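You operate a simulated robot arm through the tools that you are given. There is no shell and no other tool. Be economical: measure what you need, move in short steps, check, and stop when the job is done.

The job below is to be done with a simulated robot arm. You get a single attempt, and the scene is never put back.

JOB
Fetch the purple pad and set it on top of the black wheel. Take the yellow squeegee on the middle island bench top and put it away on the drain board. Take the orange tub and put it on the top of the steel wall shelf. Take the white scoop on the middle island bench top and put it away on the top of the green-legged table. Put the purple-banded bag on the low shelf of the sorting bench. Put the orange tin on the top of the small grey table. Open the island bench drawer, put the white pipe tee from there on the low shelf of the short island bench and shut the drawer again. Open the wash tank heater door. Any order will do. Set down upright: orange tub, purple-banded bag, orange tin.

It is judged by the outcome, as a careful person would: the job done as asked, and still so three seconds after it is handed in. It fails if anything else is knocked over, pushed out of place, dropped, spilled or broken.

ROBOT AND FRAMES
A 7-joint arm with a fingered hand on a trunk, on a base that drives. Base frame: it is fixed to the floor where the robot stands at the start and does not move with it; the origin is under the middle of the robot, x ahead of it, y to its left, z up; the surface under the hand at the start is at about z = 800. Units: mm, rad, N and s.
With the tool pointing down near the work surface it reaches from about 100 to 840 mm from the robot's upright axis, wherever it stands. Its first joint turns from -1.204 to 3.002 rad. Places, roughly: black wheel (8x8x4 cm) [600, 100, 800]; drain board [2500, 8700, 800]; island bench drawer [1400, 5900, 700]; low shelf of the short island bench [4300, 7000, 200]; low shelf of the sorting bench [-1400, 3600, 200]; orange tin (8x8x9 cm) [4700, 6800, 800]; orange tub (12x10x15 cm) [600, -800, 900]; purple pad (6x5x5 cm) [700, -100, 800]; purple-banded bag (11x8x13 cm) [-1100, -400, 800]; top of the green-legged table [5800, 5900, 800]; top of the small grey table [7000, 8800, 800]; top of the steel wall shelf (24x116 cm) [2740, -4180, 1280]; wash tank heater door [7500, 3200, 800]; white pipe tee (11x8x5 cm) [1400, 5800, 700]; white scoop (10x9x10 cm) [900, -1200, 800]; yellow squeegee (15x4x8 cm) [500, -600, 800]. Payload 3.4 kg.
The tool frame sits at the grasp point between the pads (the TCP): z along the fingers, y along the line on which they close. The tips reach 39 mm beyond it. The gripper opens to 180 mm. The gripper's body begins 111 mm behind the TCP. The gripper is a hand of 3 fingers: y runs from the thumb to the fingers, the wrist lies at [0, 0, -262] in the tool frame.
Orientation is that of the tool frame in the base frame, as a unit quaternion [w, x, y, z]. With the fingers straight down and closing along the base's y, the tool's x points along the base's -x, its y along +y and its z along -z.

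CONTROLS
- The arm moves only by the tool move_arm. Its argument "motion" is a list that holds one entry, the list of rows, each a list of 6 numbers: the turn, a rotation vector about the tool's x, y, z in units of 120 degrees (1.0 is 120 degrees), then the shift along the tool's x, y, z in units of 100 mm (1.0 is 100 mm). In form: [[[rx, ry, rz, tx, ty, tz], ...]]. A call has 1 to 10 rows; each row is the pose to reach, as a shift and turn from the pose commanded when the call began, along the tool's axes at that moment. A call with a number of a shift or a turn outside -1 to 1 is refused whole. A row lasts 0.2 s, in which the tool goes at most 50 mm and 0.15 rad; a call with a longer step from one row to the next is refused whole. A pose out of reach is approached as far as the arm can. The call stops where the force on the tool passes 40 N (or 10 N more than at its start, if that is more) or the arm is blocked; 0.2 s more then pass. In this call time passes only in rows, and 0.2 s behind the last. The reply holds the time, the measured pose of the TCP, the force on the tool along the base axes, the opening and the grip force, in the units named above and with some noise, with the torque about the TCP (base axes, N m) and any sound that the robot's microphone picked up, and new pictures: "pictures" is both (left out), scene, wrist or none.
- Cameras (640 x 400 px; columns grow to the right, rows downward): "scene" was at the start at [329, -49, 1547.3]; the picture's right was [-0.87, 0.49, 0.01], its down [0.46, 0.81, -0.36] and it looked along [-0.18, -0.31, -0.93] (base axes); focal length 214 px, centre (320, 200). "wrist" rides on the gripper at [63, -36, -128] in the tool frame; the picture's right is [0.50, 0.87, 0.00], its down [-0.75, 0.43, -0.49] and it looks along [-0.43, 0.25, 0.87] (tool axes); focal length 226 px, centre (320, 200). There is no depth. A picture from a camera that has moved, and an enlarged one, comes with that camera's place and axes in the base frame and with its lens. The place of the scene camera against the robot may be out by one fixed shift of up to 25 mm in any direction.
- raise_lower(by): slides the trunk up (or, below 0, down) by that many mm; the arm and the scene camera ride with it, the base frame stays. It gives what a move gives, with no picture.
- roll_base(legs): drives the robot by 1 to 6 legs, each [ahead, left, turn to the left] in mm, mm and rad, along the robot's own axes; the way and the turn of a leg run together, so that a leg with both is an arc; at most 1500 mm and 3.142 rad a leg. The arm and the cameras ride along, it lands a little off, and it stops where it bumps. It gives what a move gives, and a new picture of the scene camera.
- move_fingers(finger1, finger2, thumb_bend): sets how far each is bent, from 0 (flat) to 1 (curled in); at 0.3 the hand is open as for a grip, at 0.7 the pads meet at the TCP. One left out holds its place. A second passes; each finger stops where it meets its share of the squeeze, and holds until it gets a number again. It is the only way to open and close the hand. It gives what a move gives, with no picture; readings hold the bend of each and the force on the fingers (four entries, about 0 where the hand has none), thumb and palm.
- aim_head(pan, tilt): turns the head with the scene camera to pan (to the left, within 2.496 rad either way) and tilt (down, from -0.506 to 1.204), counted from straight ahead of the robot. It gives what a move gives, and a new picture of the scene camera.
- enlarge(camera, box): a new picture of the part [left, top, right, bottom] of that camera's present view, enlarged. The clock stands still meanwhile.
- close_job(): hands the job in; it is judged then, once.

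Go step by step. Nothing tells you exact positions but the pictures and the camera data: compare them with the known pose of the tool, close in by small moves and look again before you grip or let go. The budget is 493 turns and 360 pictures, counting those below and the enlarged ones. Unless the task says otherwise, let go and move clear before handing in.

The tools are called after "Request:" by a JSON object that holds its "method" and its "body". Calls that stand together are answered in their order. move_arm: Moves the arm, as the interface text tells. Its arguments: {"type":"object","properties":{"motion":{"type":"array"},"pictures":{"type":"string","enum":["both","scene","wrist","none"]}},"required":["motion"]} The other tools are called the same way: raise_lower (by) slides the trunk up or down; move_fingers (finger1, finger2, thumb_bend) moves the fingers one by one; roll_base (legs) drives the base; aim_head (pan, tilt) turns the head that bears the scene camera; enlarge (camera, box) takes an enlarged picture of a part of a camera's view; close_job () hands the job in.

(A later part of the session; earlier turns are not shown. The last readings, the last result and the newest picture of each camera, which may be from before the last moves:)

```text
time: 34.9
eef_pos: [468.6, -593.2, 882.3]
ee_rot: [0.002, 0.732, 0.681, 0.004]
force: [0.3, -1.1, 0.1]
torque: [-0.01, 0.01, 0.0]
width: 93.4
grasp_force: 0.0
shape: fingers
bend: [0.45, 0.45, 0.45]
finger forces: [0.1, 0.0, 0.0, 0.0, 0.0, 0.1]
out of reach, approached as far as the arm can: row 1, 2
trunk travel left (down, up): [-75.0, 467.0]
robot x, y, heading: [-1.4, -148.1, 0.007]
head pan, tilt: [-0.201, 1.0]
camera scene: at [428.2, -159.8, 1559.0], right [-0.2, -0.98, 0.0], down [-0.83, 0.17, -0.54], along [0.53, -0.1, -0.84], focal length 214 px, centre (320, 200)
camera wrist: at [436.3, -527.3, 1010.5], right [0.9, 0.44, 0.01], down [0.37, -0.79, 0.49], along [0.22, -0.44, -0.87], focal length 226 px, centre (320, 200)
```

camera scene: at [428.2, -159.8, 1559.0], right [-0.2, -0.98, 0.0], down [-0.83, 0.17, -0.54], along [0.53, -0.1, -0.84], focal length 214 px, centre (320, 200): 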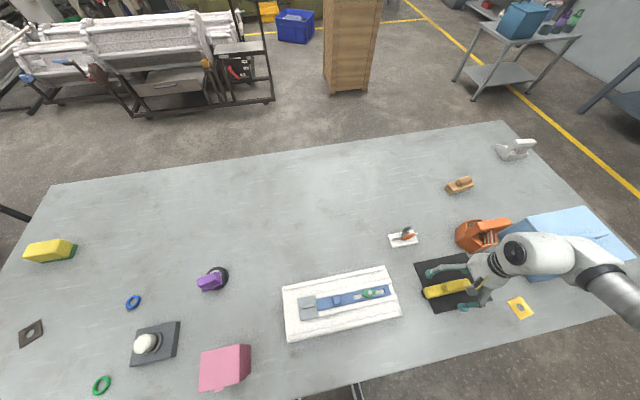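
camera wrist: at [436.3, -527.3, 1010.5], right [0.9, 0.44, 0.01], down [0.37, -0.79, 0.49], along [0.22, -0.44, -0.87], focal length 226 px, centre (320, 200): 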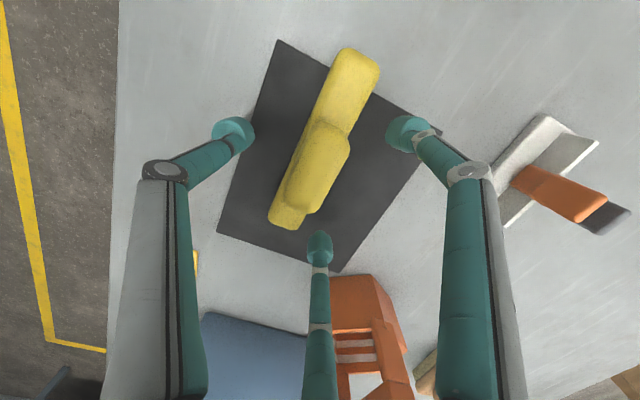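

The wrist is at its turn limit, so I nudge the base left by 21 mm instead.

Request:
{"method": "roll_base", "body": {"legs": [[0, 22, 0]]}}

Request:
{"method": "move_arm", "body": {"motion": [[[0, 0, -0.02, 0, -0.04, 0.0], [0, 0, -0.02, 0, -0.04, 0.0], [0, 0, -0.02, 0, -0.04, 0.0], [0, 0, -0.02, 0, -0.04, 0.0]]], "pictures": "wrist"}}

```text
time: 35.7
eef_pos: [470.0, -581.3, 877.7]
ee_rot: [-0.001, 0.733, 0.681, 0.008]
force: [-0.2, -0.2, -0.7]
torque: [0.02, 0.0, -0.02]
width: 93.1
grasp_force: 0.0
shape: fingers
bend: [0.45, 0.45, 0.45]
finger forces: [0.1, 0.0, 0.0, 0.0, 0.0, 0.0]
trunk travel left (down, up): [-75.0, 467.0]
robot x, y, heading: [2.9, -129.5, 0.008]
head pan, tilt: [-0.201, 1.0]
camera scene: at [427.6, -145.9, 1559.1], right [-0.2, -0.98, -0.01], down [-0.83, 0.17, -0.54], along [0.53, -0.1, -0.84], focal length 214 px, centre (320, 200)
```

scene: 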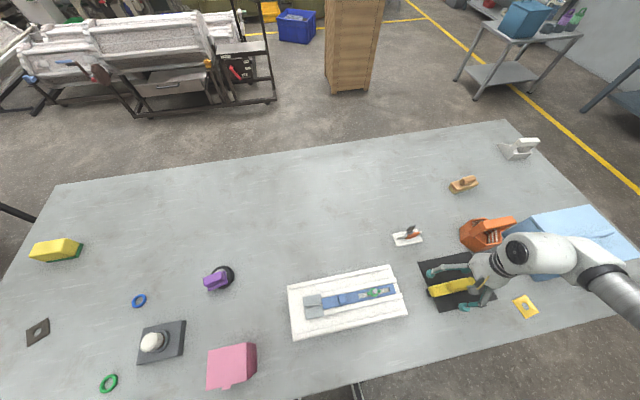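

```text
time: 36.7
eef_pos: [460.9, -580.0, 881.2]
ee_rot: [0.001, 0.718, 0.696, 0.008]
force: [-0.2, -0.7, -0.5]
torque: [-0.01, -0.01, 0.01]
width: 93.4
grasp_force: 0.0
shape: fingers
bend: [0.45, 0.45, 0.45]
finger forces: [0.0, 0.0, 0.1, 0.0, 0.0, 0.1]
trunk travel left (down, up): [-75.0, 467.0]
robot x, y, heading: [-1.8, -130.7, 0.004]
head pan, tilt: [-0.201, 1.0]
camera wrist: at [426.1, -517.2, 1009.7], right [0.88, 0.47, 0.02], down [0.4, -0.77, 0.49], along [0.24, -0.43, -0.87], focal length 226 px, centre (320, 200)
```

wrist: 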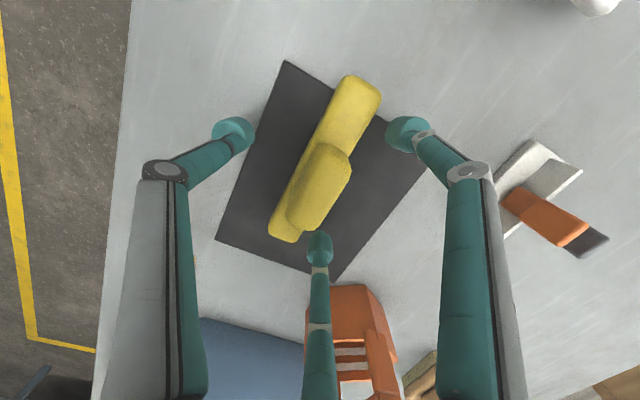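

Request:
{"method": "move_arm", "body": {"motion": [[[0, 0, 0, 0.04, 0, 0.2], [0, 0, 0, 0.04, 0, 0.33]]], "pictures": "none"}}

Request:
{"method": "move_fingers", "body": {"finger1": 0.7, "finger2": 0.7, "thumb_bend": 0.7}}

Request:
{"method": "move_arm", "body": {"motion": [[[0, 0, 0, 0, 0, -0.25], [0, 0, 0, 0, 0, -0.5], [0, 0, 0, 0, 0, -1.0]]], "pictures": "both"}}

```text
time: 37.3
eef_pos: [462.9, -577.2, 848.6]
ee_rot: [0.003, 0.718, 0.696, 0.011]
force: [0.4, 4.4, 14.0]
torque: [-0.41, -0.27, -0.02]
width: 93.2
grasp_force: 6.9
shape: fingers
bend: [0.45, 0.49, 0.45]
finger forces: [0.1, 12.2, 0.0, 0.1, 1.7, 0.0]
trunk travel left (down, up): [-75.0, 467.0]
robot x, y, heading: [-2.6, -128.3, -0.0]
head pan, tilt: [-0.201, 1.0]
```

```text
time: 38.3
eef_pos: [461.6, -570.3, 848.6]
ee_rot: [0.002, 0.718, 0.696, 0.006]
force: [-16.8, -6.2, -3.0]
torque: [-0.34, 0.48, 0.47]
width: 47.3
grasp_force: 9.5
shape: fingers
bend: [0.7, 0.7, 0.5]
finger forces: [0.1, 0.0, 0.0, 0.0, 17.8, 0.0]
trunk travel left (down, up): [-75.0, 467.0]
robot x, y, heading: [-0.6, -126.2, 0.004]
head pan, tilt: [-0.201, 1.0]
```

```text
time: 39.1
eef_pos: [461.4, -571.2, 950.9]
ee_rot: [0.004, 0.718, 0.696, 0.008]
force: [0.1, -0.6, 0.4]
torque: [-0.01, 0.01, 0.02]
width: 24.4
grasp_force: 0.1
shape: fingers
bend: [0.7, 0.7, 0.59]
finger forces: [0.0, 0.0, 0.0, 0.1, 0.0, 0.1]
trunk travel left (down, up): [-75.0, 467.0]
robot x, y, heading: [4.2, -130.8, 0.005]
head pan, tilt: [-0.201, 1.0]
camera scene: at [425.2, -140.8, 1560.1], right [-0.2, -0.98, 0.0], down [-0.83, 0.17, -0.54], along [0.53, -0.1, -0.84], focal length 214 px, centre (320, 200)
camera wrist: at [425.0, -507.7, 1078.3], right [0.88, 0.47, 0.02], down [0.4, -0.77, 0.49], along [0.25, -0.43, -0.87], focal length 226 px, centre (320, 200)
```

scene: 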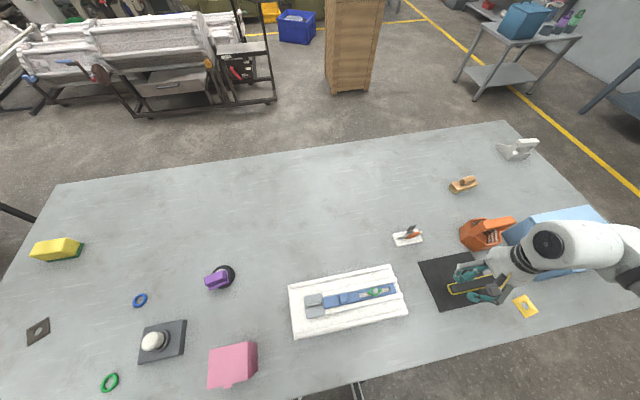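
wrist: 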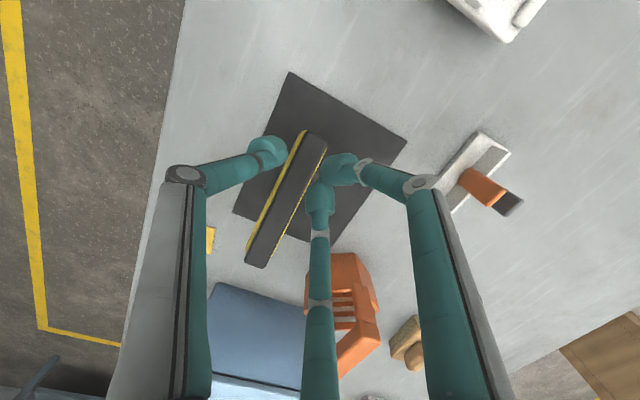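

The squeegee slipped out and tipped over. I take a closer look.

Request:
{"method": "move_fingers", "body": {"finger1": 0.35, "finger2": 0.35, "thumb_bend": 0.35}}

Request:
{"method": "enlarge", "body": {"camera": "wrist", "box": [220, 60, 420, 260]}}

Request:
{"method": "enlarge", "body": {"camera": "scene", "box": [410, 230, 570, 330]}}

```text
time: 40.1
eef_pos: [461.4, -571.7, 947.5]
ee_rot: [0.004, 0.718, 0.696, 0.008]
force: [-0.2, -0.1, -0.4]
torque: [-0.02, -0.01, 0.0]
width: 132.0
grasp_force: 0.1
shape: fingers
bend: [0.35, 0.35, 0.35]
finger forces: [0.0, 0.0, 0.0, 0.0, 0.0, 0.1]
trunk travel left (down, up): [-75.0, 467.0]
robot x, y, heading: [1.2, -126.9, 0.001]
head pan, tilt: [-0.201, 1.0]
```

```text
2.00 times, centred on (320, 160) of wrist
camera zoom: at [425.9, -507.5, 1076.9], right [0.88, 0.47, 0.01], down [0.4, -0.77, 0.49], along [0.24, -0.43, -0.87], focal length 452 px, centre (320, 280)
```

zoom: 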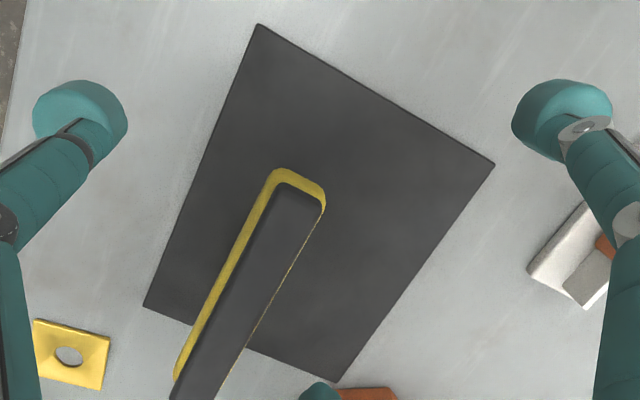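

```text
4.00 times, centred on (490, 280) of scene
camera zoom: at [426.9, -141.0, 1559.4], right [-0.2, -0.98, 0.0], down [-0.83, 0.17, -0.54], along [0.53, -0.1, -0.84], focal length 858 px, centre (-360, -120)
```

zoom: 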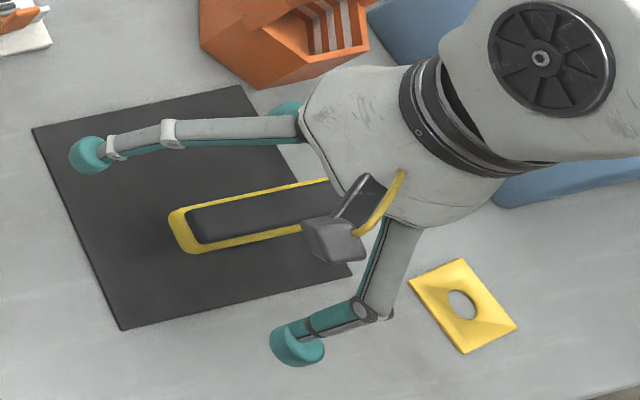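

Request:
{"method": "move_arm", "body": {"motion": [[[0, 0, 0, -0.3, 0, -0.1], [0, 0, 0, -0.6, 0, -0.2]]], "pictures": "both"}}

Request:
{"method": "enlarge", "body": {"camera": "wrist", "box": [200, 60, 440, 300]}}

```text
time: 40.7
eef_pos: [459.5, -630.9, 968.4]
ee_rot: [0.003, 0.718, 0.696, 0.008]
force: [0.1, -0.1, 0.5]
torque: [0.01, 0.0, 0.02]
width: 132.2
grasp_force: 0.1
shape: fingers
bend: [0.35, 0.35, 0.35]
finger forces: [0.0, 0.1, 0.1, 0.0, 0.0, 0.1]
trunk travel left (down, up): [-75.0, 467.0]
robot x, y, heading: [0.1, -125.8, -0.0]
head pan, tilt: [-0.201, 1.0]
camera scene: at [426.9, -141.9, 1559.4], right [-0.2, -0.98, -0.01], down [-0.83, 0.17, -0.54], along [0.53, -0.1, -0.84], focal length 214 px, centre (320, 200)
camera wrist: at [424.1, -568.9, 1096.6], right [0.88, 0.47, 0.02], down [0.4, -0.77, 0.49], along [0.24, -0.43, -0.87], focal length 226 px, centre (320, 200)
```

scene: 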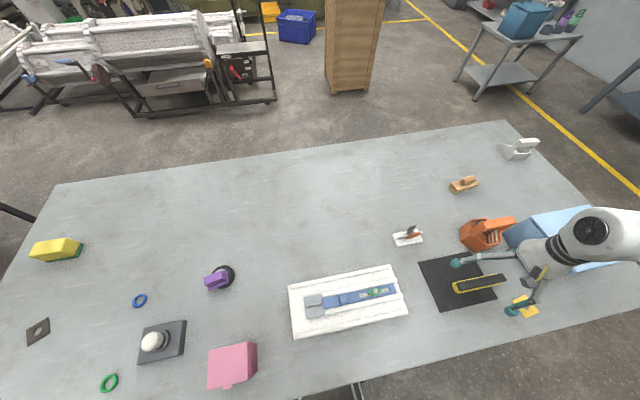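
wrist: 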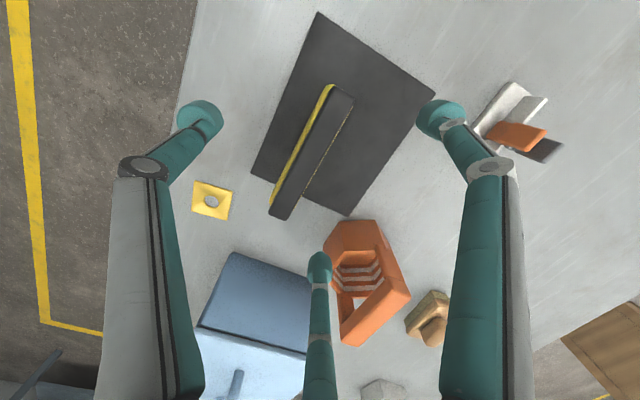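

```text
1.67 times, centred on (320, 180) of wrist
camera zoom: at [424.1, -568.9, 1096.6], right [0.88, 0.47, 0.02], down [0.4, -0.77, 0.49], along [0.24, -0.43, -0.87], focal length 377 px, centre (320, 233)
```

zoom: 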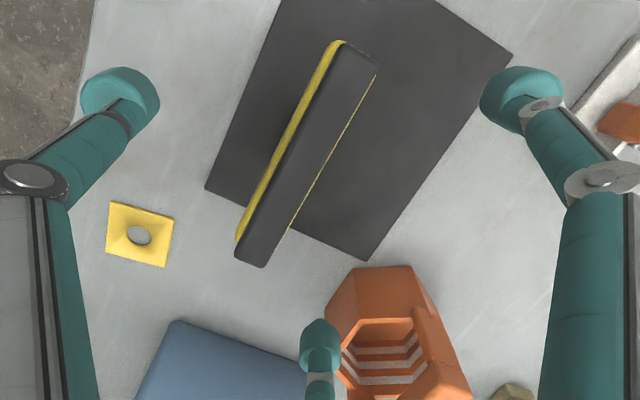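

The squeegee lies black face up near (455,-650) and the tub crowds it, so I'll move the tub first. Zooming on the tub.

Request:
{"method": "enlarge", "body": {"camera": "scene", "box": [430, 190, 550, 270]}}

Request:
{"method": "enlarge", "body": {"camera": "wrist", "box": [300, 200, 440, 360]}}

```text
5.00 times, centred on (490, 230) of scene
camera zoom: at [426.9, -141.9, 1559.4], right [-0.2, -0.98, -0.01], down [-0.83, 0.17, -0.54], along [0.53, -0.1, -0.84], focal length 1072 px, centre (-530, 50)
```

zoom: 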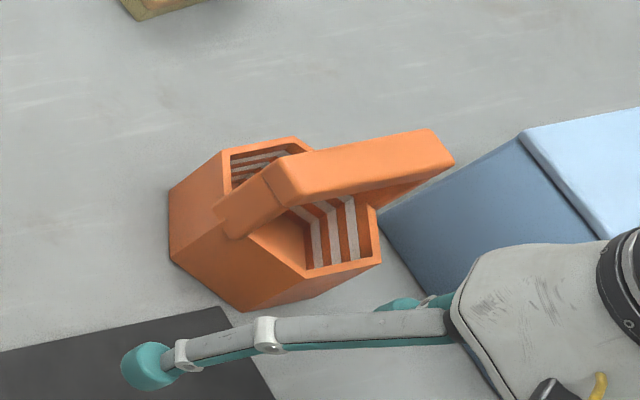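

```text
2.50 times, centred on (370, 280) of wrist
camera zoom: at [424.1, -568.9, 1096.6], right [0.88, 0.47, 0.02], down [0.4, -0.77, 0.49], along [0.24, -0.43, -0.87], focal length 565 px, centre (195, 0)
```

zoom: 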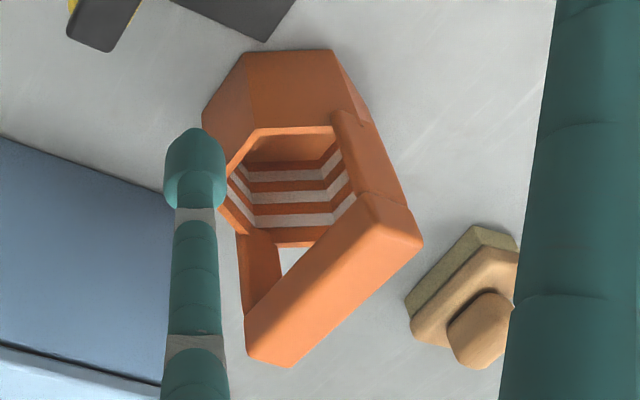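

The tub's top bar runs along y, centred near (588,-738) at z≈945. I raise the hand, shift forward, and drive right.

Request:
{"method": "move_arm", "body": {"motion": [[[0, 0, 0, 0, 0, -0.5], [0, 0, 0, 0, 0, -1.0], [0, 0, 0, 0, 0.5, -1.0], [0, 0, 0, 0, 1.0, -1.0]]], "pictures": "none"}}

Request:
{"method": "roll_base", "body": {"legs": [[0, -140, 0]]}}

Request:
{"method": "move_arm", "body": {"motion": [[[0, 0, 0, 0, 0.15, 0], [0, 0, 0, 0, 0.3, 0], [0, 0, 0, 0, 0.3, 0], [0, 0, 0, 0, 0.3, 0], [0, 0, 0, 0, 0.3, 0]]], "pictures": "both"}}

```text
time: 41.7
eef_pos: [559.4, -637.7, 1071.9]
ee_rot: [0.002, 0.719, 0.695, 0.007]
force: [0.6, 0.7, 0.8]
torque: [-0.01, -0.02, -0.01]
width: 131.9
grasp_force: 0.1
shape: fingers
bend: [0.35, 0.35, 0.35]
finger forces: [0.0, 0.0, 0.0, 0.0, 0.0, 0.0]
trunk travel left (down, up): [-75.0, 467.0]
robot x, y, heading: [3.6, -128.6, 0.004]
head pan, tilt: [-0.201, 1.0]
```

```text
time: 43.0
eef_pos: [559.1, -761.5, 1079.2]
ee_rot: [0.007, 0.718, 0.696, 0.003]
force: [0.6, 0.9, 1.3]
torque: [-0.04, 0.02, -0.03]
width: 132.3
grasp_force: 0.0
shape: fingers
bend: [0.35, 0.35, 0.35]
finger forces: [0.0, 0.0, 0.0, 0.1, 0.0, 0.1]
trunk travel left (down, up): [-75.0, 467.0]
robot x, y, heading: [2.8, -264.2, 0.003]
head pan, tilt: [-0.201, 1.0]
camera scene: at [428.8, -250.9, 1559.4], right [-0.2, -0.98, 0.01], down [-0.83, 0.16, -0.54], along [0.53, -0.12, -0.84], focal length 214 px, centre (320, 200)
```

scene: 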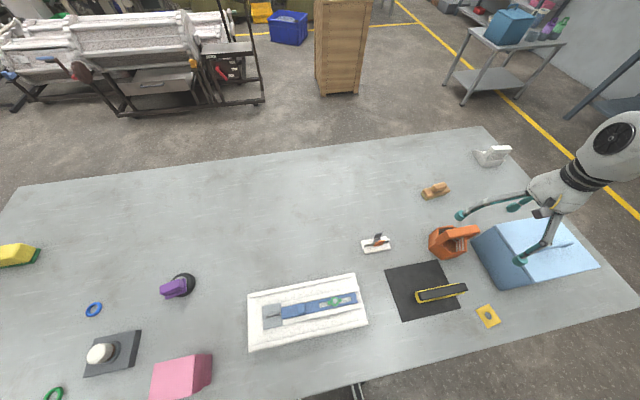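

```text
time: 44.2
eef_pos: [584.4, -776.2, 1075.9]
ee_rot: [0.004, 0.718, 0.696, 0.008]
force: [-1.0, -0.3, 0.0]
torque: [-0.02, -0.01, -0.02]
width: 132.0
grasp_force: 0.0
shape: fingers
bend: [0.35, 0.35, 0.35]
finger forces: [0.0, 0.0, 0.0, 0.0, 0.0, 0.0]
trunk travel left (down, up): [-75.0, 467.0]
robot x, y, heading: [1.8, -267.5, 0.006]
head pan, tilt: [-0.201, 1.0]
camera scene: at [429.7, -291.4, 1558.6], right [-0.2, -0.98, -0.01], down [-0.83, 0.17, -0.53], along [0.53, -0.09, -0.85], focal length 214 px, centre (320, 200)
camera wrist: at [548.2, -712.5, 1203.5], right [0.88, 0.47, 0.02], down [0.4, -0.77, 0.5], along [0.25, -0.43, -0.87], focal length 226 px, centre (320, 200)
```

scene: 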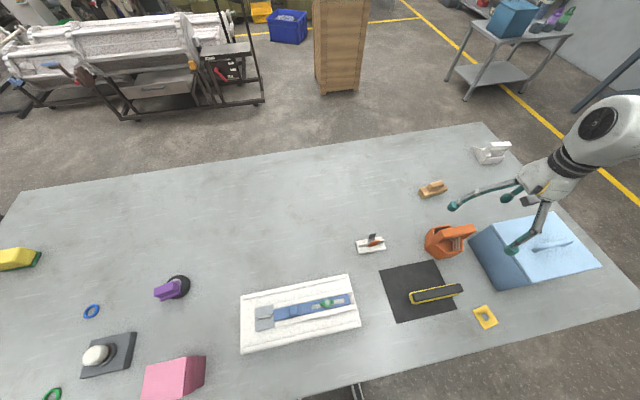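
wrist: 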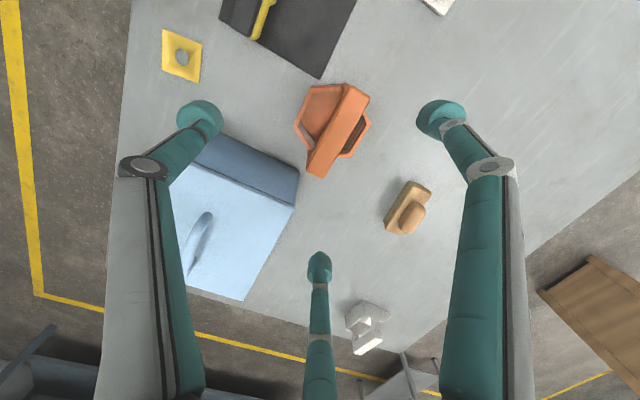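

Request:
{"method": "move_arm", "body": {"motion": [[[0, 0, 0, 0.1, 0.06, 0.4], [0, 0, 0, 0.21, 0.12, 0.8], [0, 0, 0, 0.21, 0.12, 0.8]]], "pictures": "both"}}

```text
time: 45.0
eef_pos: [597.2, -753.2, 997.8]
ee_rot: [0.004, 0.718, 0.696, 0.008]
force: [0.4, 0.9, 0.8]
torque: [0.0, 0.02, 0.0]
width: 132.0
grasp_force: 0.0
shape: fingers
bend: [0.35, 0.35, 0.35]
finger forces: [0.0, 0.1, 0.0, 0.0, 0.1, 0.0]
trunk travel left (down, up): [-75.0, 467.0]
robot x, y, heading: [-1.3, -265.7, 0.005]
head pan, tilt: [-0.201, 1.0]
camera scene: at [429.2, -285.1, 1559.0], right [-0.2, -0.98, -0.01], down [-0.83, 0.17, -0.53], along [0.53, -0.1, -0.85], focal length 214 px, centre (320, 200)
camera wrist: at [561.3, -687.9, 1125.3], right [0.88, 0.47, 0.02], down [0.4, -0.77, 0.5], along [0.25, -0.43, -0.87], focal length 226 px, centre (320, 200)
```

scene: 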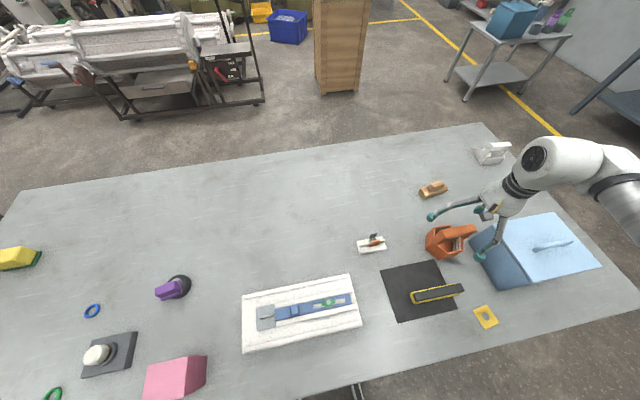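
wrist: 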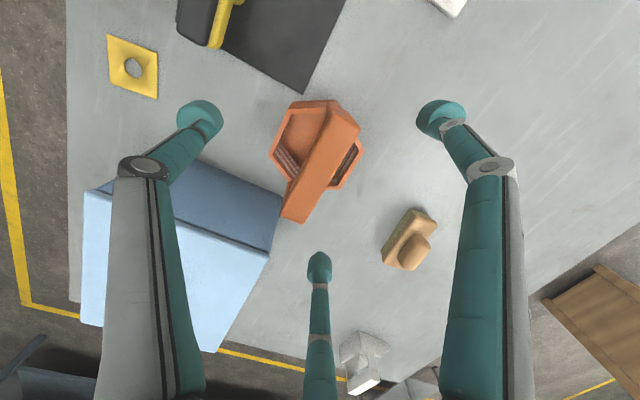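

Request:
{"method": "move_arm", "body": {"motion": [[[0, 0, 0, 0.06, 0, 0.3], [0, 0, 0, 0.06, 0, 0.6]]], "pictures": "wrist"}}

Request:
{"method": "move_fingers", "body": {"finger1": 0.7, "finger2": 0.7, "thumb_bend": 0.7}}

Request:
{"method": "enlarge", "body": {"camera": "wrist", "box": [200, 60, 440, 300]}}

```text
time: 45.6
eef_pos: [601.0, -763.0, 927.6]
ee_rot: [0.0, 0.719, 0.695, 0.013]
force: [0.0, 0.2, -0.3]
torque: [0.03, -0.02, 0.01]
width: 131.8
grasp_force: 0.0
shape: fingers
bend: [0.35, 0.35, 0.35]
finger forces: [0.0, 0.1, 0.0, 0.0, 0.0, 0.0]
trunk travel left (down, up): [-75.0, 467.0]
robot x, y, heading: [1.8, -264.7, 0.006]
head pan, tilt: [-0.201, 1.0]
camera wrist: at [565.3, -700.6, 1057.1], right [0.88, 0.47, 0.02], down [0.4, -0.78, 0.48], along [0.24, -0.42, -0.87], focal length 226 px, centre (320, 200)
```

wrist: 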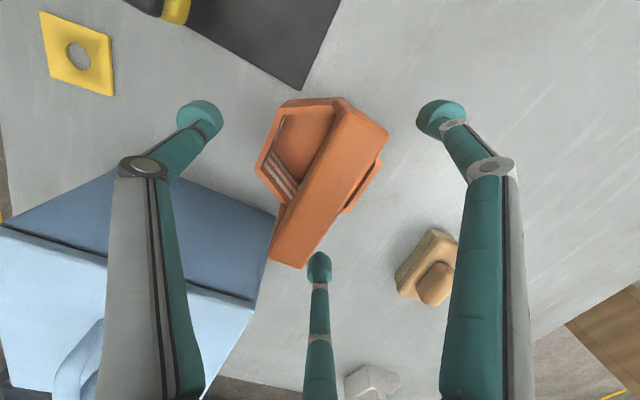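

```text
time: 46.6
eef_pos: [599.8, -742.9, 936.4]
ee_rot: [0.005, 0.718, 0.696, 0.007]
force: [0.2, 0.7, -1.9]
torque: [-0.05, -0.02, 0.0]
width: 2.7
grasp_force: 2.9
shape: fingers
bend: [0.69, 0.69, 0.68]
finger forces: [1.3, 2.1, 0.1, 0.0, 3.4, 0.1]
trunk travel left (down, up): [-75.0, 467.0]
robot x, y, heading: [-1.0, -266.9, 0.002]
head pan, tilt: [-0.201, 1.0]
```

```text
1.67 times, centred on (320, 180) of wrist
camera zoom: at [565.1, -679.0, 1065.1], right [0.88, 0.47, 0.02], down [0.4, -0.77, 0.5], along [0.25, -0.43, -0.87], focal length 377 px, centre (320, 233)
```

zoom: 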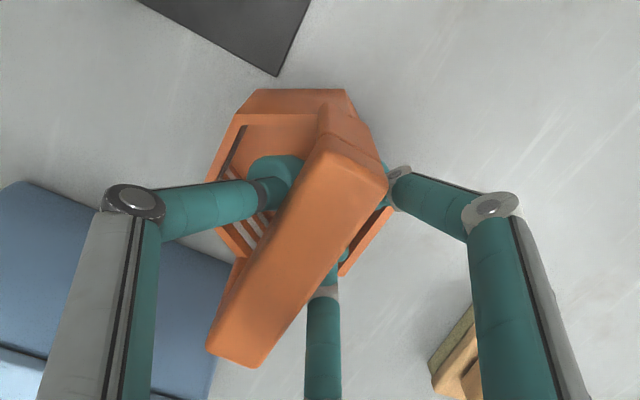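

The fingers closed beneath the bar. I reopen, rise 20 mm and close again.

Request:
{"method": "move_fingers", "body": {"finger1": 0.4, "finger2": 0.4, "thumb_bend": 0.4}}

Request:
{"method": "move_arm", "body": {"motion": [[[0, 0, 0, -0.05, -0.04, -0.2]]], "pictures": "none"}}

Request:
{"method": "move_fingers", "body": {"finger1": 0.7, "finger2": 0.7, "thumb_bend": 0.7}}

Request:
{"method": "enlarge", "body": {"camera": "wrist", "box": [200, 60, 440, 300]}}

```text
time: 47.6
eef_pos: [601.4, -743.0, 937.5]
ee_rot: [0.005, 0.718, 0.696, 0.007]
force: [1.3, -0.5, 0.2]
torque: [-0.02, 0.01, 0.0]
width: 112.4
grasp_force: 0.1
shape: fingers
bend: [0.4, 0.4, 0.4]
finger forces: [0.1, 0.1, 0.1, 0.1, 0.0, 0.0]
trunk travel left (down, up): [-75.0, 467.0]
robot x, y, heading: [1.5, -265.3, 0.003]
head pan, tilt: [-0.201, 1.0]
```

```text
time: 48.0
eef_pos: [596.3, -757.4, 953.6]
ee_rot: [0.002, 0.718, 0.696, 0.011]
force: [0.4, -0.2, 0.3]
torque: [-0.01, -0.02, -0.01]
width: 112.3
grasp_force: 0.2
shape: fingers
bend: [0.4, 0.4, 0.4]
finger forces: [0.0, 0.0, 0.0, 0.0, 0.1, 0.0]
trunk travel left (down, up): [-75.0, 467.0]
robot x, y, heading: [-0.4, -267.8, 0.004]
head pan, tilt: [-0.201, 1.0]
```

```text
time: 49.0
eef_pos: [596.8, -753.3, 955.7]
ee_rot: [0.004, 0.718, 0.696, 0.009]
force: [0.2, -0.1, -1.6]
torque: [0.02, -0.04, -0.01]
width: 23.9
grasp_force: 10.5
shape: fingers
bend: [0.64, 0.64, 0.63]
finger forces: [5.2, 5.0, 0.0, 0.1, 10.3, 0.0]
trunk travel left (down, up): [-75.0, 467.0]
robot x, y, heading: [0.1, -264.7, -0.001]
head pan, tilt: [-0.201, 1.0]
```

```text
1.67 times, centred on (320, 180) of wrist
camera zoom: at [560.9, -689.1, 1084.2], right [0.88, 0.47, 0.02], down [0.4, -0.77, 0.49], along [0.25, -0.43, -0.87], focal length 377 px, centre (320, 233)
```

zoom: 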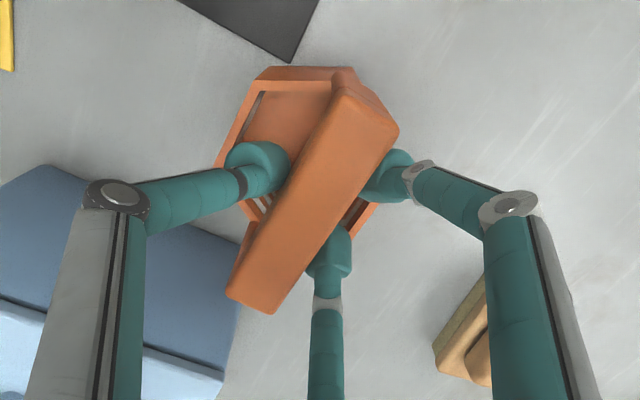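

Firm grip on the bar. I lift using the trunk.

Request:
{"method": "raise_lower", "body": {"by": 150}}

Request:
{"method": "aim_head", "body": {"pan": -0.8, "tilt": 0.6}}

```text
time: 50.8
eef_pos: [596.0, -755.0, 1103.9]
ee_rot: [0.003, 0.718, 0.696, 0.01]
force: [0.1, -1.0, -1.4]
torque: [0.04, 0.01, -0.03]
width: 24.1
grasp_force: 10.5
shape: fingers
bend: [0.64, 0.64, 0.64]
finger forces: [5.2, 5.0, 0.1, 0.0, 10.2, 0.0]
trunk travel left (down, up): [-225.0, 317.0]
robot x, y, heading: [1.9, -267.6, 0.001]
head pan, tilt: [-0.201, 1.0]
```

```text
time: 51.8
eef_pos: [596.4, -754.1, 1104.2]
ee_rot: [0.004, 0.718, 0.696, 0.01]
force: [0.3, 0.8, -1.9]
torque: [-0.01, -0.05, 0.02]
width: 24.0
grasp_force: 10.5
shape: fingers
bend: [0.64, 0.64, 0.64]
finger forces: [5.2, 5.1, 0.0, 0.0, 10.2, 0.0]
trunk travel left (down, up): [-225.0, 317.0]
robot x, y, heading: [3.5, -266.5, 0.006]
head pan, tilt: [-0.799, 0.6]
camera scene: at [192.7, -330.5, 1779.6], right [-0.71, -0.7, 0.0], down [-0.4, 0.41, -0.82], along [0.58, -0.59, -0.57], focal length 214 px, centre (320, 200)
```

scene: 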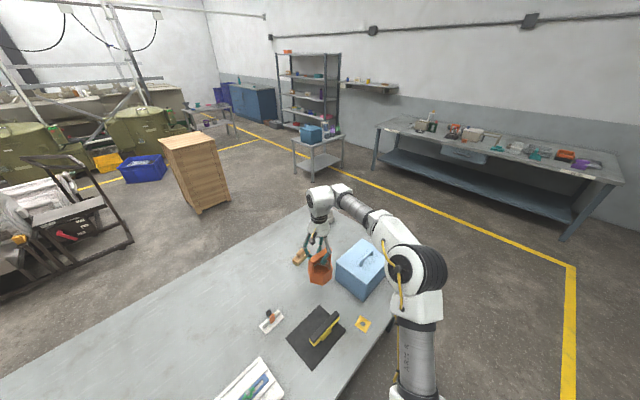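

Request:
{"method": "enlarge", "body": {"camera": "scene", "box": [260, 40, 460, 180]}}

```text
2.86 times, centred on (360, 110) of scene
camera zoom: at [192.7, -330.5, 1779.6], right [-0.71, -0.7, 0.0], down [-0.4, 0.41, -0.82], along [0.58, -0.59, -0.57], focal length 613 px, centre (206, 457)
```

zoom: 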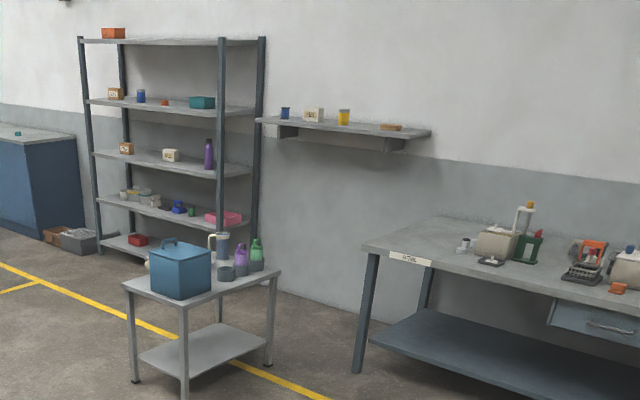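

The tub is held. I raise the trunk fully for a clear carry, then drive round towards the wall shelf.

Request:
{"method": "raise_lower", "body": {"by": 315}}

Request:
{"method": "roll_base", "body": {"legs": [[0, -1480, 0]]}}

```text
time: 54.9
eef_pos: [597.2, -754.7, 1419.9]
ee_rot: [0.003, 0.718, 0.696, 0.009]
force: [0.4, 0.0, -0.9]
torque: [0.0, 0.02, 0.01]
width: 23.7
grasp_force: 9.8
shape: fingers
bend: [0.64, 0.64, 0.64]
finger forces: [5.3, 5.0, 0.0, 0.0, 10.1, 0.1]
trunk travel left (down, up): [-540.0, 2.0]
robot x, y, heading: [1.4, -266.1, 0.006]
head pan, tilt: [-0.799, 0.6]
```

```text
time: 62.2
eef_pos: [594.4, -2228.5, 1417.0]
ee_rot: [0.001, 0.72, 0.694, 0.009]
force: [0.3, -0.2, -1.7]
torque: [-0.01, -0.04, -0.01]
width: 23.7
grasp_force: 10.4
shape: fingers
bend: [0.64, 0.64, 0.64]
finger forces: [5.2, 4.9, 0.1, 0.1, 9.7, 0.1]
trunk travel left (down, up): [-540.0, 2.0]
robot x, y, heading: [4.6, -1731.1, -0.002]
head pan, tilt: [-0.799, 0.6]
camera scene: at [53.7, -1803.7, 2097.1], right [-0.72, -0.7, 0.0], down [-0.4, 0.41, -0.82], along [0.57, -0.59, -0.57], focal length 214 px, centre (320, 200)
```

scene: 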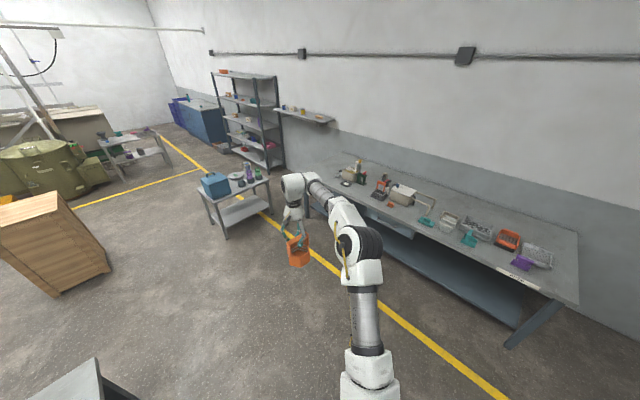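

Request:
{"method": "roll_base", "body": {"legs": [[1500, 0, 0], [1500, 0, 0], [270, 0, 0]]}}

Request:
{"method": "roll_base", "body": {"legs": [[0, 0, -1.57]]}}

```text
time: 78.1
eef_pos: [3837.9, -2248.6, 1428.5]
ee_rot: [0.009, 0.725, 0.688, 0.004]
force: [-0.3, 0.7, -1.7]
torque: [-0.02, 0.01, -0.01]
width: 23.2
grasp_force: 9.8
shape: fingers
bend: [0.65, 0.64, 0.64]
finger forces: [5.0, 5.1, 0.1, 0.0, 9.5, 0.0]
trunk travel left (down, up): [-540.0, 2.0]
robot x, y, heading: [3259.1, -1761.7, -0.013]
head pan, tilt: [-0.799, 0.6]
camera scene: at [3305.0, -1813.4, 2098.0], right [-0.73, -0.68, 0.0], down [-0.39, 0.41, -0.83], along [0.56, -0.6, -0.56], focal length 214 px, centre (320, 200)
```

scene: 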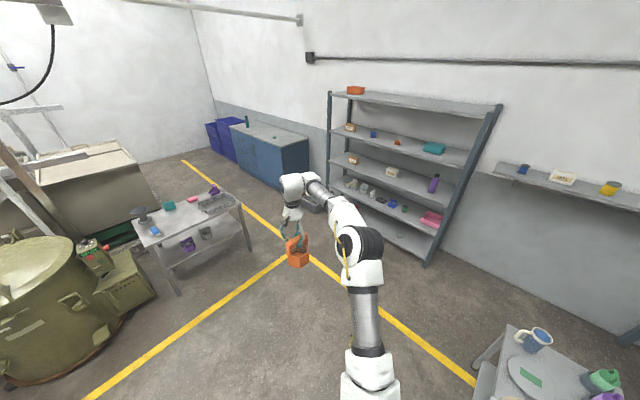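

```text
time: 82.3
eef_pos: [2757.7, -2338.9, 1424.1]
ee_rot: [0.01, 0.999, -0.034, 0.0]
force: [0.2, 0.0, -2.7]
torque: [0.0, -0.03, 0.01]
width: 22.6
grasp_force: 8.8
shape: fingers
bend: [0.65, 0.65, 0.64]
finger forces: [4.9, 4.8, 0.0, 0.1, 9.1, 0.0]
trunk travel left (down, up): [-540.0, 2.0]
robot x, y, heading: [3256.0, -1763.7, -1.601]
head pan, tilt: [-0.799, 0.6]
camera scene: at [3186.8, -1792.3, 2096.9], right [-0.67, 0.74, 0.0], down [0.43, 0.38, -0.82], along [-0.6, -0.55, -0.57], focal length 214 px, centre (320, 200)
```

scene: 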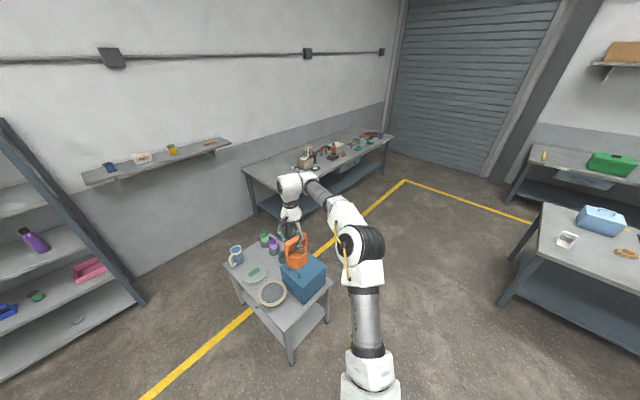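

I retract the arm so the tub stays clear of the shelf, then drive up to it.

Request:
{"method": "move_arm", "body": {"motion": [[[0, 0, 0, 0, -0.45, 0], [0, 0, 0, 0, -0.9, 0]]], "pictures": "none"}}

Request:
{"method": "move_arm", "body": {"motion": [[[0, 0, 0, 0, -0.45, 0], [0, 0, 0, 0, -0.9, 0]]], "pictures": "none"}}

Request:
{"method": "move_arm", "body": {"motion": [[[0, 0, 0, 0, -0.45, 0], [0, 0, 0, 0, -0.9, 0]]], "pictures": "none"}}

Request:
{"method": "roll_base", "body": {"legs": [[0, 0, 0.03], [1500, 0, 0]]}}

```text
time: 82.9
eef_pos: [2771.1, -2244.2, 1426.5]
ee_rot: [0.013, 0.999, -0.033, -0.002]
force: [0.0, 0.6, -2.3]
torque: [-0.01, -0.03, 0.0]
width: 21.8
grasp_force: 10.2
shape: fingers
bend: [0.65, 0.65, 0.64]
finger forces: [4.9, 5.2, 0.1, 0.0, 9.3, 0.1]
trunk travel left (down, up): [-540.0, 2.0]
robot x, y, heading: [3255.9, -1763.5, -1.599]
head pan, tilt: [-0.799, 0.6]
```

```text
time: 83.5
eef_pos: [2792.2, -2153.1, 1431.1]
ee_rot: [0.014, 0.999, -0.033, -0.006]
force: [0.2, -0.2, -1.4]
torque: [-0.08, 0.0, -0.03]
width: 21.4
grasp_force: 9.7
shape: fingers
bend: [0.65, 0.65, 0.64]
finger forces: [4.8, 5.1, 0.0, 0.0, 9.4, 0.1]
trunk travel left (down, up): [-540.0, 2.0]
robot x, y, heading: [3258.7, -1766.2, -1.601]
head pan, tilt: [-0.799, 0.6]
```

```text
time: 84.1
eef_pos: [2784.6, -2060.3, 1427.3]
ee_rot: [0.013, 0.999, -0.032, -0.004]
force: [-0.4, 0.7, -2.0]
torque: [-0.04, 0.0, 0.0]
width: 21.3
grasp_force: 9.8
shape: fingers
bend: [0.65, 0.65, 0.64]
finger forces: [4.9, 5.1, 0.0, 0.1, 9.3, 0.1]
trunk travel left (down, up): [-540.0, 2.0]
robot x, y, heading: [3253.7, -1764.5, -1.601]
head pan, tilt: [-0.799, 0.6]
```

```text
time: 91.8
eef_pos: [2800.4, -3553.5, 1427.7]
ee_rot: [0.011, 1.0, -0.019, -0.007]
force: [-0.4, -0.1, -1.2]
torque: [0.02, -0.04, 0.03]
width: 21.3
grasp_force: 8.9
shape: fingers
bend: [0.65, 0.65, 0.64]
finger forces: [4.7, 5.1, 0.0, 0.0, 9.1, 0.0]
trunk travel left (down, up): [-540.0, 2.0]
robot x, y, heading: [3256.5, -3243.1, -1.574]
head pan, tilt: [-0.799, 0.6]
camera scene: at [3207.5, -3265.1, 2097.9], right [-0.69, 0.72, 0.0], down [0.41, 0.39, -0.83], along [-0.59, -0.57, -0.56], focal length 214 px, centre (320, 200)
```

scene: 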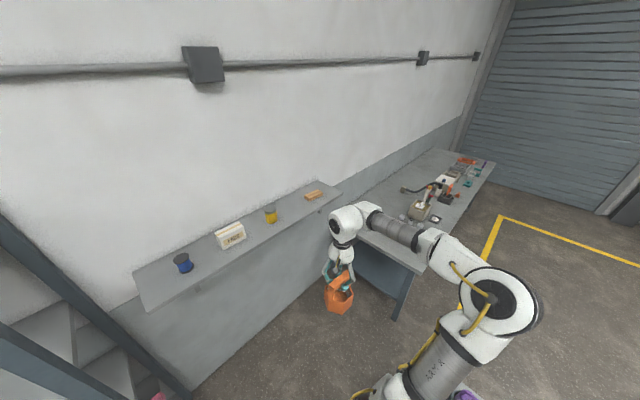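

The gap between the yellow cup and the tan block is centred near x=2548. I drive in front of it.

Request:
{"method": "roll_base", "body": {"legs": [[370, 0, 0], [0, -260, 0]]}}

Request:
{"method": "move_arm", "body": {"motion": [[[0, 0, 0, 0, 0, -0.2], [0, 0, 0, 0, 0, -0.4], [0, 0, 0, 0, 0, -0.6], [0, 0, 0, 0, 0, -0.6], [0, 0, 0, 0, 0, -0.6]]], "pictures": "both"}}

```text
time: 95.6
eef_pos: [2545.7, -3931.2, 1427.9]
ee_rot: [0.01, 1.0, -0.012, -0.007]
force: [-0.8, -1.0, 0.0]
torque: [0.0, -0.03, 0.01]
width: 21.1
grasp_force: 9.8
shape: fingers
bend: [0.65, 0.65, 0.64]
finger forces: [4.7, 5.1, 0.1, 0.0, 9.3, 0.0]
trunk travel left (down, up): [-540.0, 2.0]
robot x, y, heading: [2992.6, -3608.2, -1.562]
head pan, tilt: [-0.799, 0.6]
camera scene: at [2936.9, -3635.4, 2097.4], right [-0.7, 0.71, 0.0], down [0.41, 0.4, -0.82], along [-0.58, -0.58, -0.57], focal length 214 px, centre (320, 200)
```

scene: 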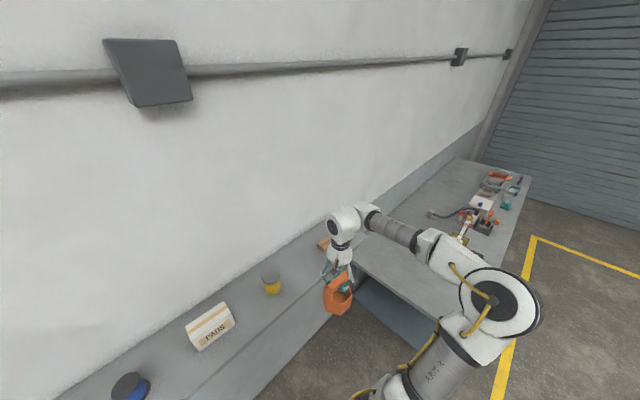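

```text
time: 96.8
eef_pos: [2553.0, -3931.0, 1488.6]
ee_rot: [0.011, 1.0, -0.013, -0.009]
force: [0.1, 0.1, -1.1]
torque: [0.01, 0.01, -0.02]
width: 20.8
grasp_force: 9.5
shape: fingers
bend: [0.66, 0.65, 0.64]
finger forces: [4.7, 5.3, 0.0, 0.0, 9.3, 0.0]
trunk travel left (down, up): [-540.0, 2.0]
robot x, y, heading: [2997.9, -3609.6, -1.562]
head pan, tilt: [-0.799, 0.6]
camera scene: at [2936.0, -3635.3, 2097.3], right [-0.7, 0.71, 0.0], down [0.41, 0.4, -0.82], along [-0.58, -0.58, -0.57], focal length 214 px, centre (320, 200)
camera wrist: at [2619.6, -3891.8, 1615.3], right [0.48, -0.88, 0.01], down [-0.76, -0.41, 0.52], along [-0.45, -0.25, -0.86], focal length 226 px, centre (320, 200)
```

scene: 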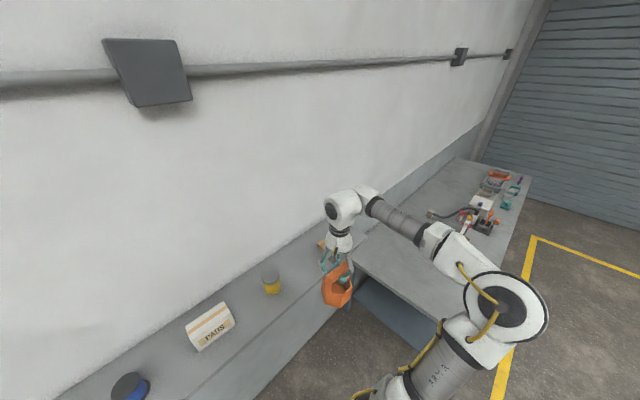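
wrist: 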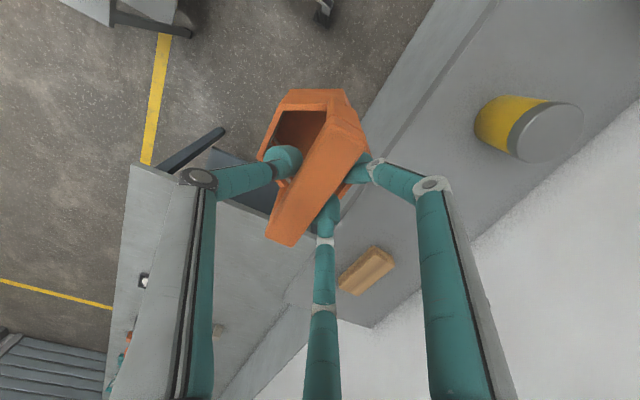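

Request:
{"method": "move_arm", "body": {"motion": [[[0, 0, 0, -0.1, 0.4, 0], [0, 0, 0, -0.2, 0.8, 0]]], "pictures": "none"}}

Request:
{"method": "move_arm", "body": {"motion": [[[0, 0, 0, 0, 0.4, 0], [0, 0, 0, 0, 0.8, 0]]], "pictures": "none"}}

Request:
{"method": "move_arm", "body": {"motion": [[[0, 0, 0, 0, 0.4, 0], [0, 0, 0, 0, 0.75, 0], [0, 0, 0, 0, 0.75, 0]]], "pictures": "both"}}

```text
time: 97.4
eef_pos: [2530.6, -4013.3, 1488.4]
ee_rot: [0.009, 1.0, -0.012, -0.009]
force: [-0.5, 0.9, -1.1]
torque: [0.01, -0.05, 0.01]
width: 20.7
grasp_force: 9.4
shape: fingers
bend: [0.66, 0.65, 0.64]
finger forces: [4.7, 5.1, 0.1, 0.0, 9.2, 0.1]
trunk travel left (down, up): [-540.0, 2.0]
robot x, y, heading: [2995.9, -3612.9, -1.564]
head pan, tilt: [-0.799, 0.6]
```

```text
time: 98.0
eef_pos: [2531.1, -4094.7, 1492.4]
ee_rot: [0.008, 1.0, -0.012, -0.01]
force: [0.1, 0.0, -1.7]
torque: [0.04, 0.03, 0.01]
width: 20.5
grasp_force: 9.5
shape: fingers
bend: [0.66, 0.65, 0.64]
finger forces: [4.6, 5.1, 0.0, 0.0, 9.2, 0.0]
trunk travel left (down, up): [-540.0, 2.0]
robot x, y, heading: [2996.6, -3609.2, -1.567]
head pan, tilt: [-0.799, 0.6]
```

```text
time: 98.8
eef_pos: [2526.6, -4157.8, 1498.1]
ee_rot: [0.013, 1.0, -0.013, -0.009]
force: [-0.6, 0.6, -0.2]
torque: [-0.06, -0.05, -0.07]
width: 20.3
grasp_force: 9.2
shape: fingers
bend: [0.66, 0.65, 0.64]
finger forces: [4.7, 5.1, 0.0, 0.1, 9.1, 0.0]
trunk travel left (down, up): [-540.0, 2.0]
robot x, y, heading: [2997.7, -3610.1, -1.557]
head pan, tilt: [-0.799, 0.6]
camera scene: at [2935.9, -3631.5, 2097.5], right [-0.7, 0.71, -0.01], down [0.41, 0.4, -0.82], along [-0.58, -0.58, -0.57], focal length 214 px, centre (320, 200)
camera wrist: at [2592.7, -4118.5, 1624.9], right [0.48, -0.88, 0.02], down [-0.76, -0.4, 0.52], along [-0.45, -0.26, -0.86], focal length 226 px, centre (320, 200)
```

scene: 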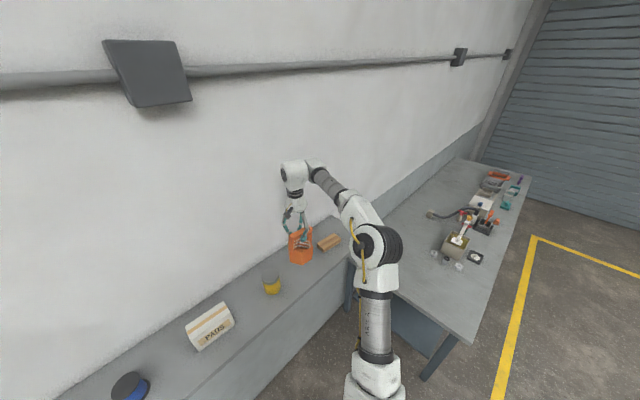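
wrist: 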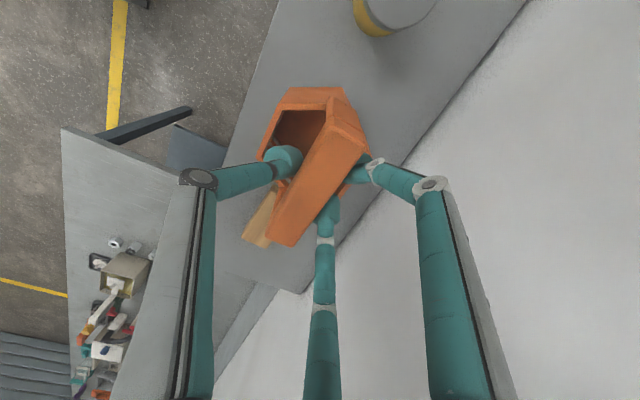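

The tub is over the gap. I lower it.

Request:
{"method": "move_arm", "body": {"motion": [[[0, 0, 0, 0.1, 0.05, 0.25], [0, 0, 0, 0.1, 0.05, 0.45], [0, 0, 0, 0.1, 0.05, 0.45]]], "pictures": "none"}}

Request:
{"method": "enlarge", "body": {"camera": "scene", "box": [240, 180, 380, 320]}}

```text
time: 99.6
eef_pos: [2534.0, -4172.5, 1449.5]
ee_rot: [0.01, 1.0, -0.012, -0.009]
force: [-0.3, -0.8, -2.2]
torque: [0.01, 0.01, 0.0]
width: 20.4
grasp_force: 9.0
shape: fingers
bend: [0.66, 0.65, 0.64]
finger forces: [4.5, 5.1, 0.0, 0.0, 9.1, 0.0]
trunk travel left (down, up): [-540.0, 2.0]
robot x, y, heading: [2995.5, -3609.2, -1.564]
head pan, tilt: [-0.799, 0.6]
```

```text
2.86 times, centred on (310, 250) of scene
camera zoom: at [2935.2, -3639.0, 2097.3], right [-0.7, 0.71, 0.0], down [0.41, 0.4, -0.82], along [-0.58, -0.58, -0.57], focal length 613 px, centre (349, 57)
```

zoom: 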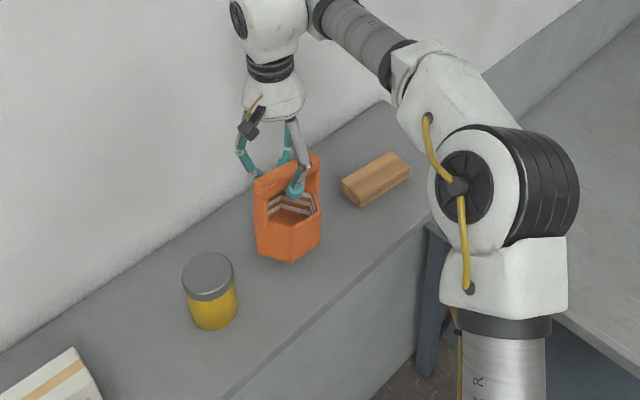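

Nearly down, so I go on in small steps until contact.

Request:
{"method": "move_arm", "body": {"motion": [[[0, 0, 0, 0, -0.05, 0.04], [0, 0, 0, 0, -0.05, 0.08], [0, 0, 0, 0, -0.05, 0.11]]], "pictures": "none"}}

Request:
{"method": "move_arm", "body": {"motion": [[[0, 0, 0, 0, 0, 0.03], [0, 0, 0, 0, 0, 0.05]]], "pictures": "none"}}

```text
time: 100.4
eef_pos: [2534.8, -4166.7, 1439.4]
ee_rot: [0.01, 1.0, -0.013, -0.01]
force: [-0.1, -0.8, -1.6]
torque: [0.01, 0.03, 0.0]
width: 20.6
grasp_force: 9.4
shape: fingers
bend: [0.66, 0.65, 0.64]
finger forces: [4.6, 5.0, 0.0, 0.1, 9.1, 0.0]
trunk travel left (down, up): [-540.0, 2.0]
robot x, y, heading: [2998.4, -3611.0, -1.565]
head pan, tilt: [-0.799, 0.6]
```

```text
time: 101.0
eef_pos: [2535.6, -4166.6, 1434.7]
ee_rot: [0.01, 1.0, -0.013, -0.009]
force: [0.3, 0.1, -1.5]
torque: [0.02, -0.02, -0.02]
width: 20.1
grasp_force: 8.7
shape: fingers
bend: [0.66, 0.65, 0.64]
finger forces: [4.5, 4.9, 0.0, 0.0, 9.2, 0.0]
trunk travel left (down, up): [-540.0, 2.0]
robot x, y, heading: [2993.0, -3605.9, -1.559]
head pan, tilt: [-0.799, 0.6]
```

Request:
{"method": "move_arm", "body": {"motion": [[[0, 0, 0, 0, 0, 0.03], [0, 0, 0, 0, 0, 0.05]]], "pictures": "none"}}

Request:
{"method": "enlarge", "body": {"camera": "scene", "box": [260, 210, 360, 280]}}

```text
time: 101.6
eef_pos: [2536.3, -4166.1, 1429.4]
ee_rot: [0.011, 1.0, -0.013, -0.01]
force: [-0.9, 0.3, -2.7]
torque: [-0.02, 0.03, -0.02]
width: 20.3
grasp_force: 9.1
shape: fingers
bend: [0.66, 0.65, 0.64]
finger forces: [4.5, 5.0, 0.1, 0.0, 9.1, 0.1]
trunk travel left (down, up): [-540.0, 2.0]
robot x, y, heading: [2999.3, -3612.4, -1.562]
head pan, tilt: [-0.799, 0.6]
```

```text
5.71 times, centred on (310, 245) of scene
camera zoom: at [2936.1, -3638.9, 2097.3], right [-0.7, 0.71, 0.0], down [0.41, 0.4, -0.82], along [-0.58, -0.58, -0.57], focal length 1226 px, centre (377, -57)
```

zoom: 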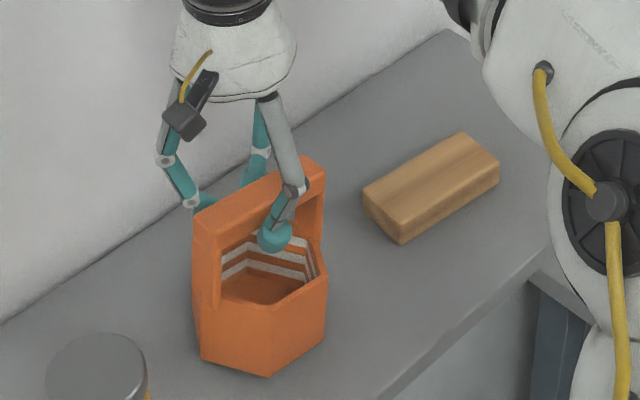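

Request:
{"method": "move_arm", "body": {"motion": [[[0, 0, 0, 0, 0, 0.03], [0, 0, 0, 0, 0, 0.06]]], "pictures": "none"}}

Request:
{"method": "move_arm", "body": {"motion": [[[0, 0, 0, 0, 0, 0.03], [0, 0, 0, 0, 0, 0.06]]], "pictures": "none"}}

```text
time: 102.2
eef_pos: [2536.2, -4166.2, 1423.1]
ee_rot: [0.012, 1.0, -0.013, -0.01]
force: [0.3, -0.8, -0.3]
torque: [-0.03, 0.01, 0.03]
width: 20.3
grasp_force: 9.1
shape: fingers
bend: [0.66, 0.66, 0.64]
finger forces: [4.8, 4.6, 0.1, 0.1, 9.1, 0.1]
trunk travel left (down, up): [-540.0, 2.0]
robot x, y, heading: [2993.2, -3610.9, -1.564]
head pan, tilt: [-0.799, 0.6]
```

```text
time: 102.8
eef_pos: [2536.0, -4165.2, 1418.2]
ee_rot: [0.012, 1.0, -0.013, -0.01]
force: [0.4, -0.5, 3.1]
torque: [0.0, -0.02, 0.02]
width: 19.2
grasp_force: 8.7
shape: fingers
bend: [0.66, 0.66, 0.65]
finger forces: [4.4, 4.5, 0.0, 0.1, 7.9, 0.0]
trunk travel left (down, up): [-540.0, 2.0]
robot x, y, heading: [2995.2, -3613.5, -1.564]
head pan, tilt: [-0.799, 0.6]
```

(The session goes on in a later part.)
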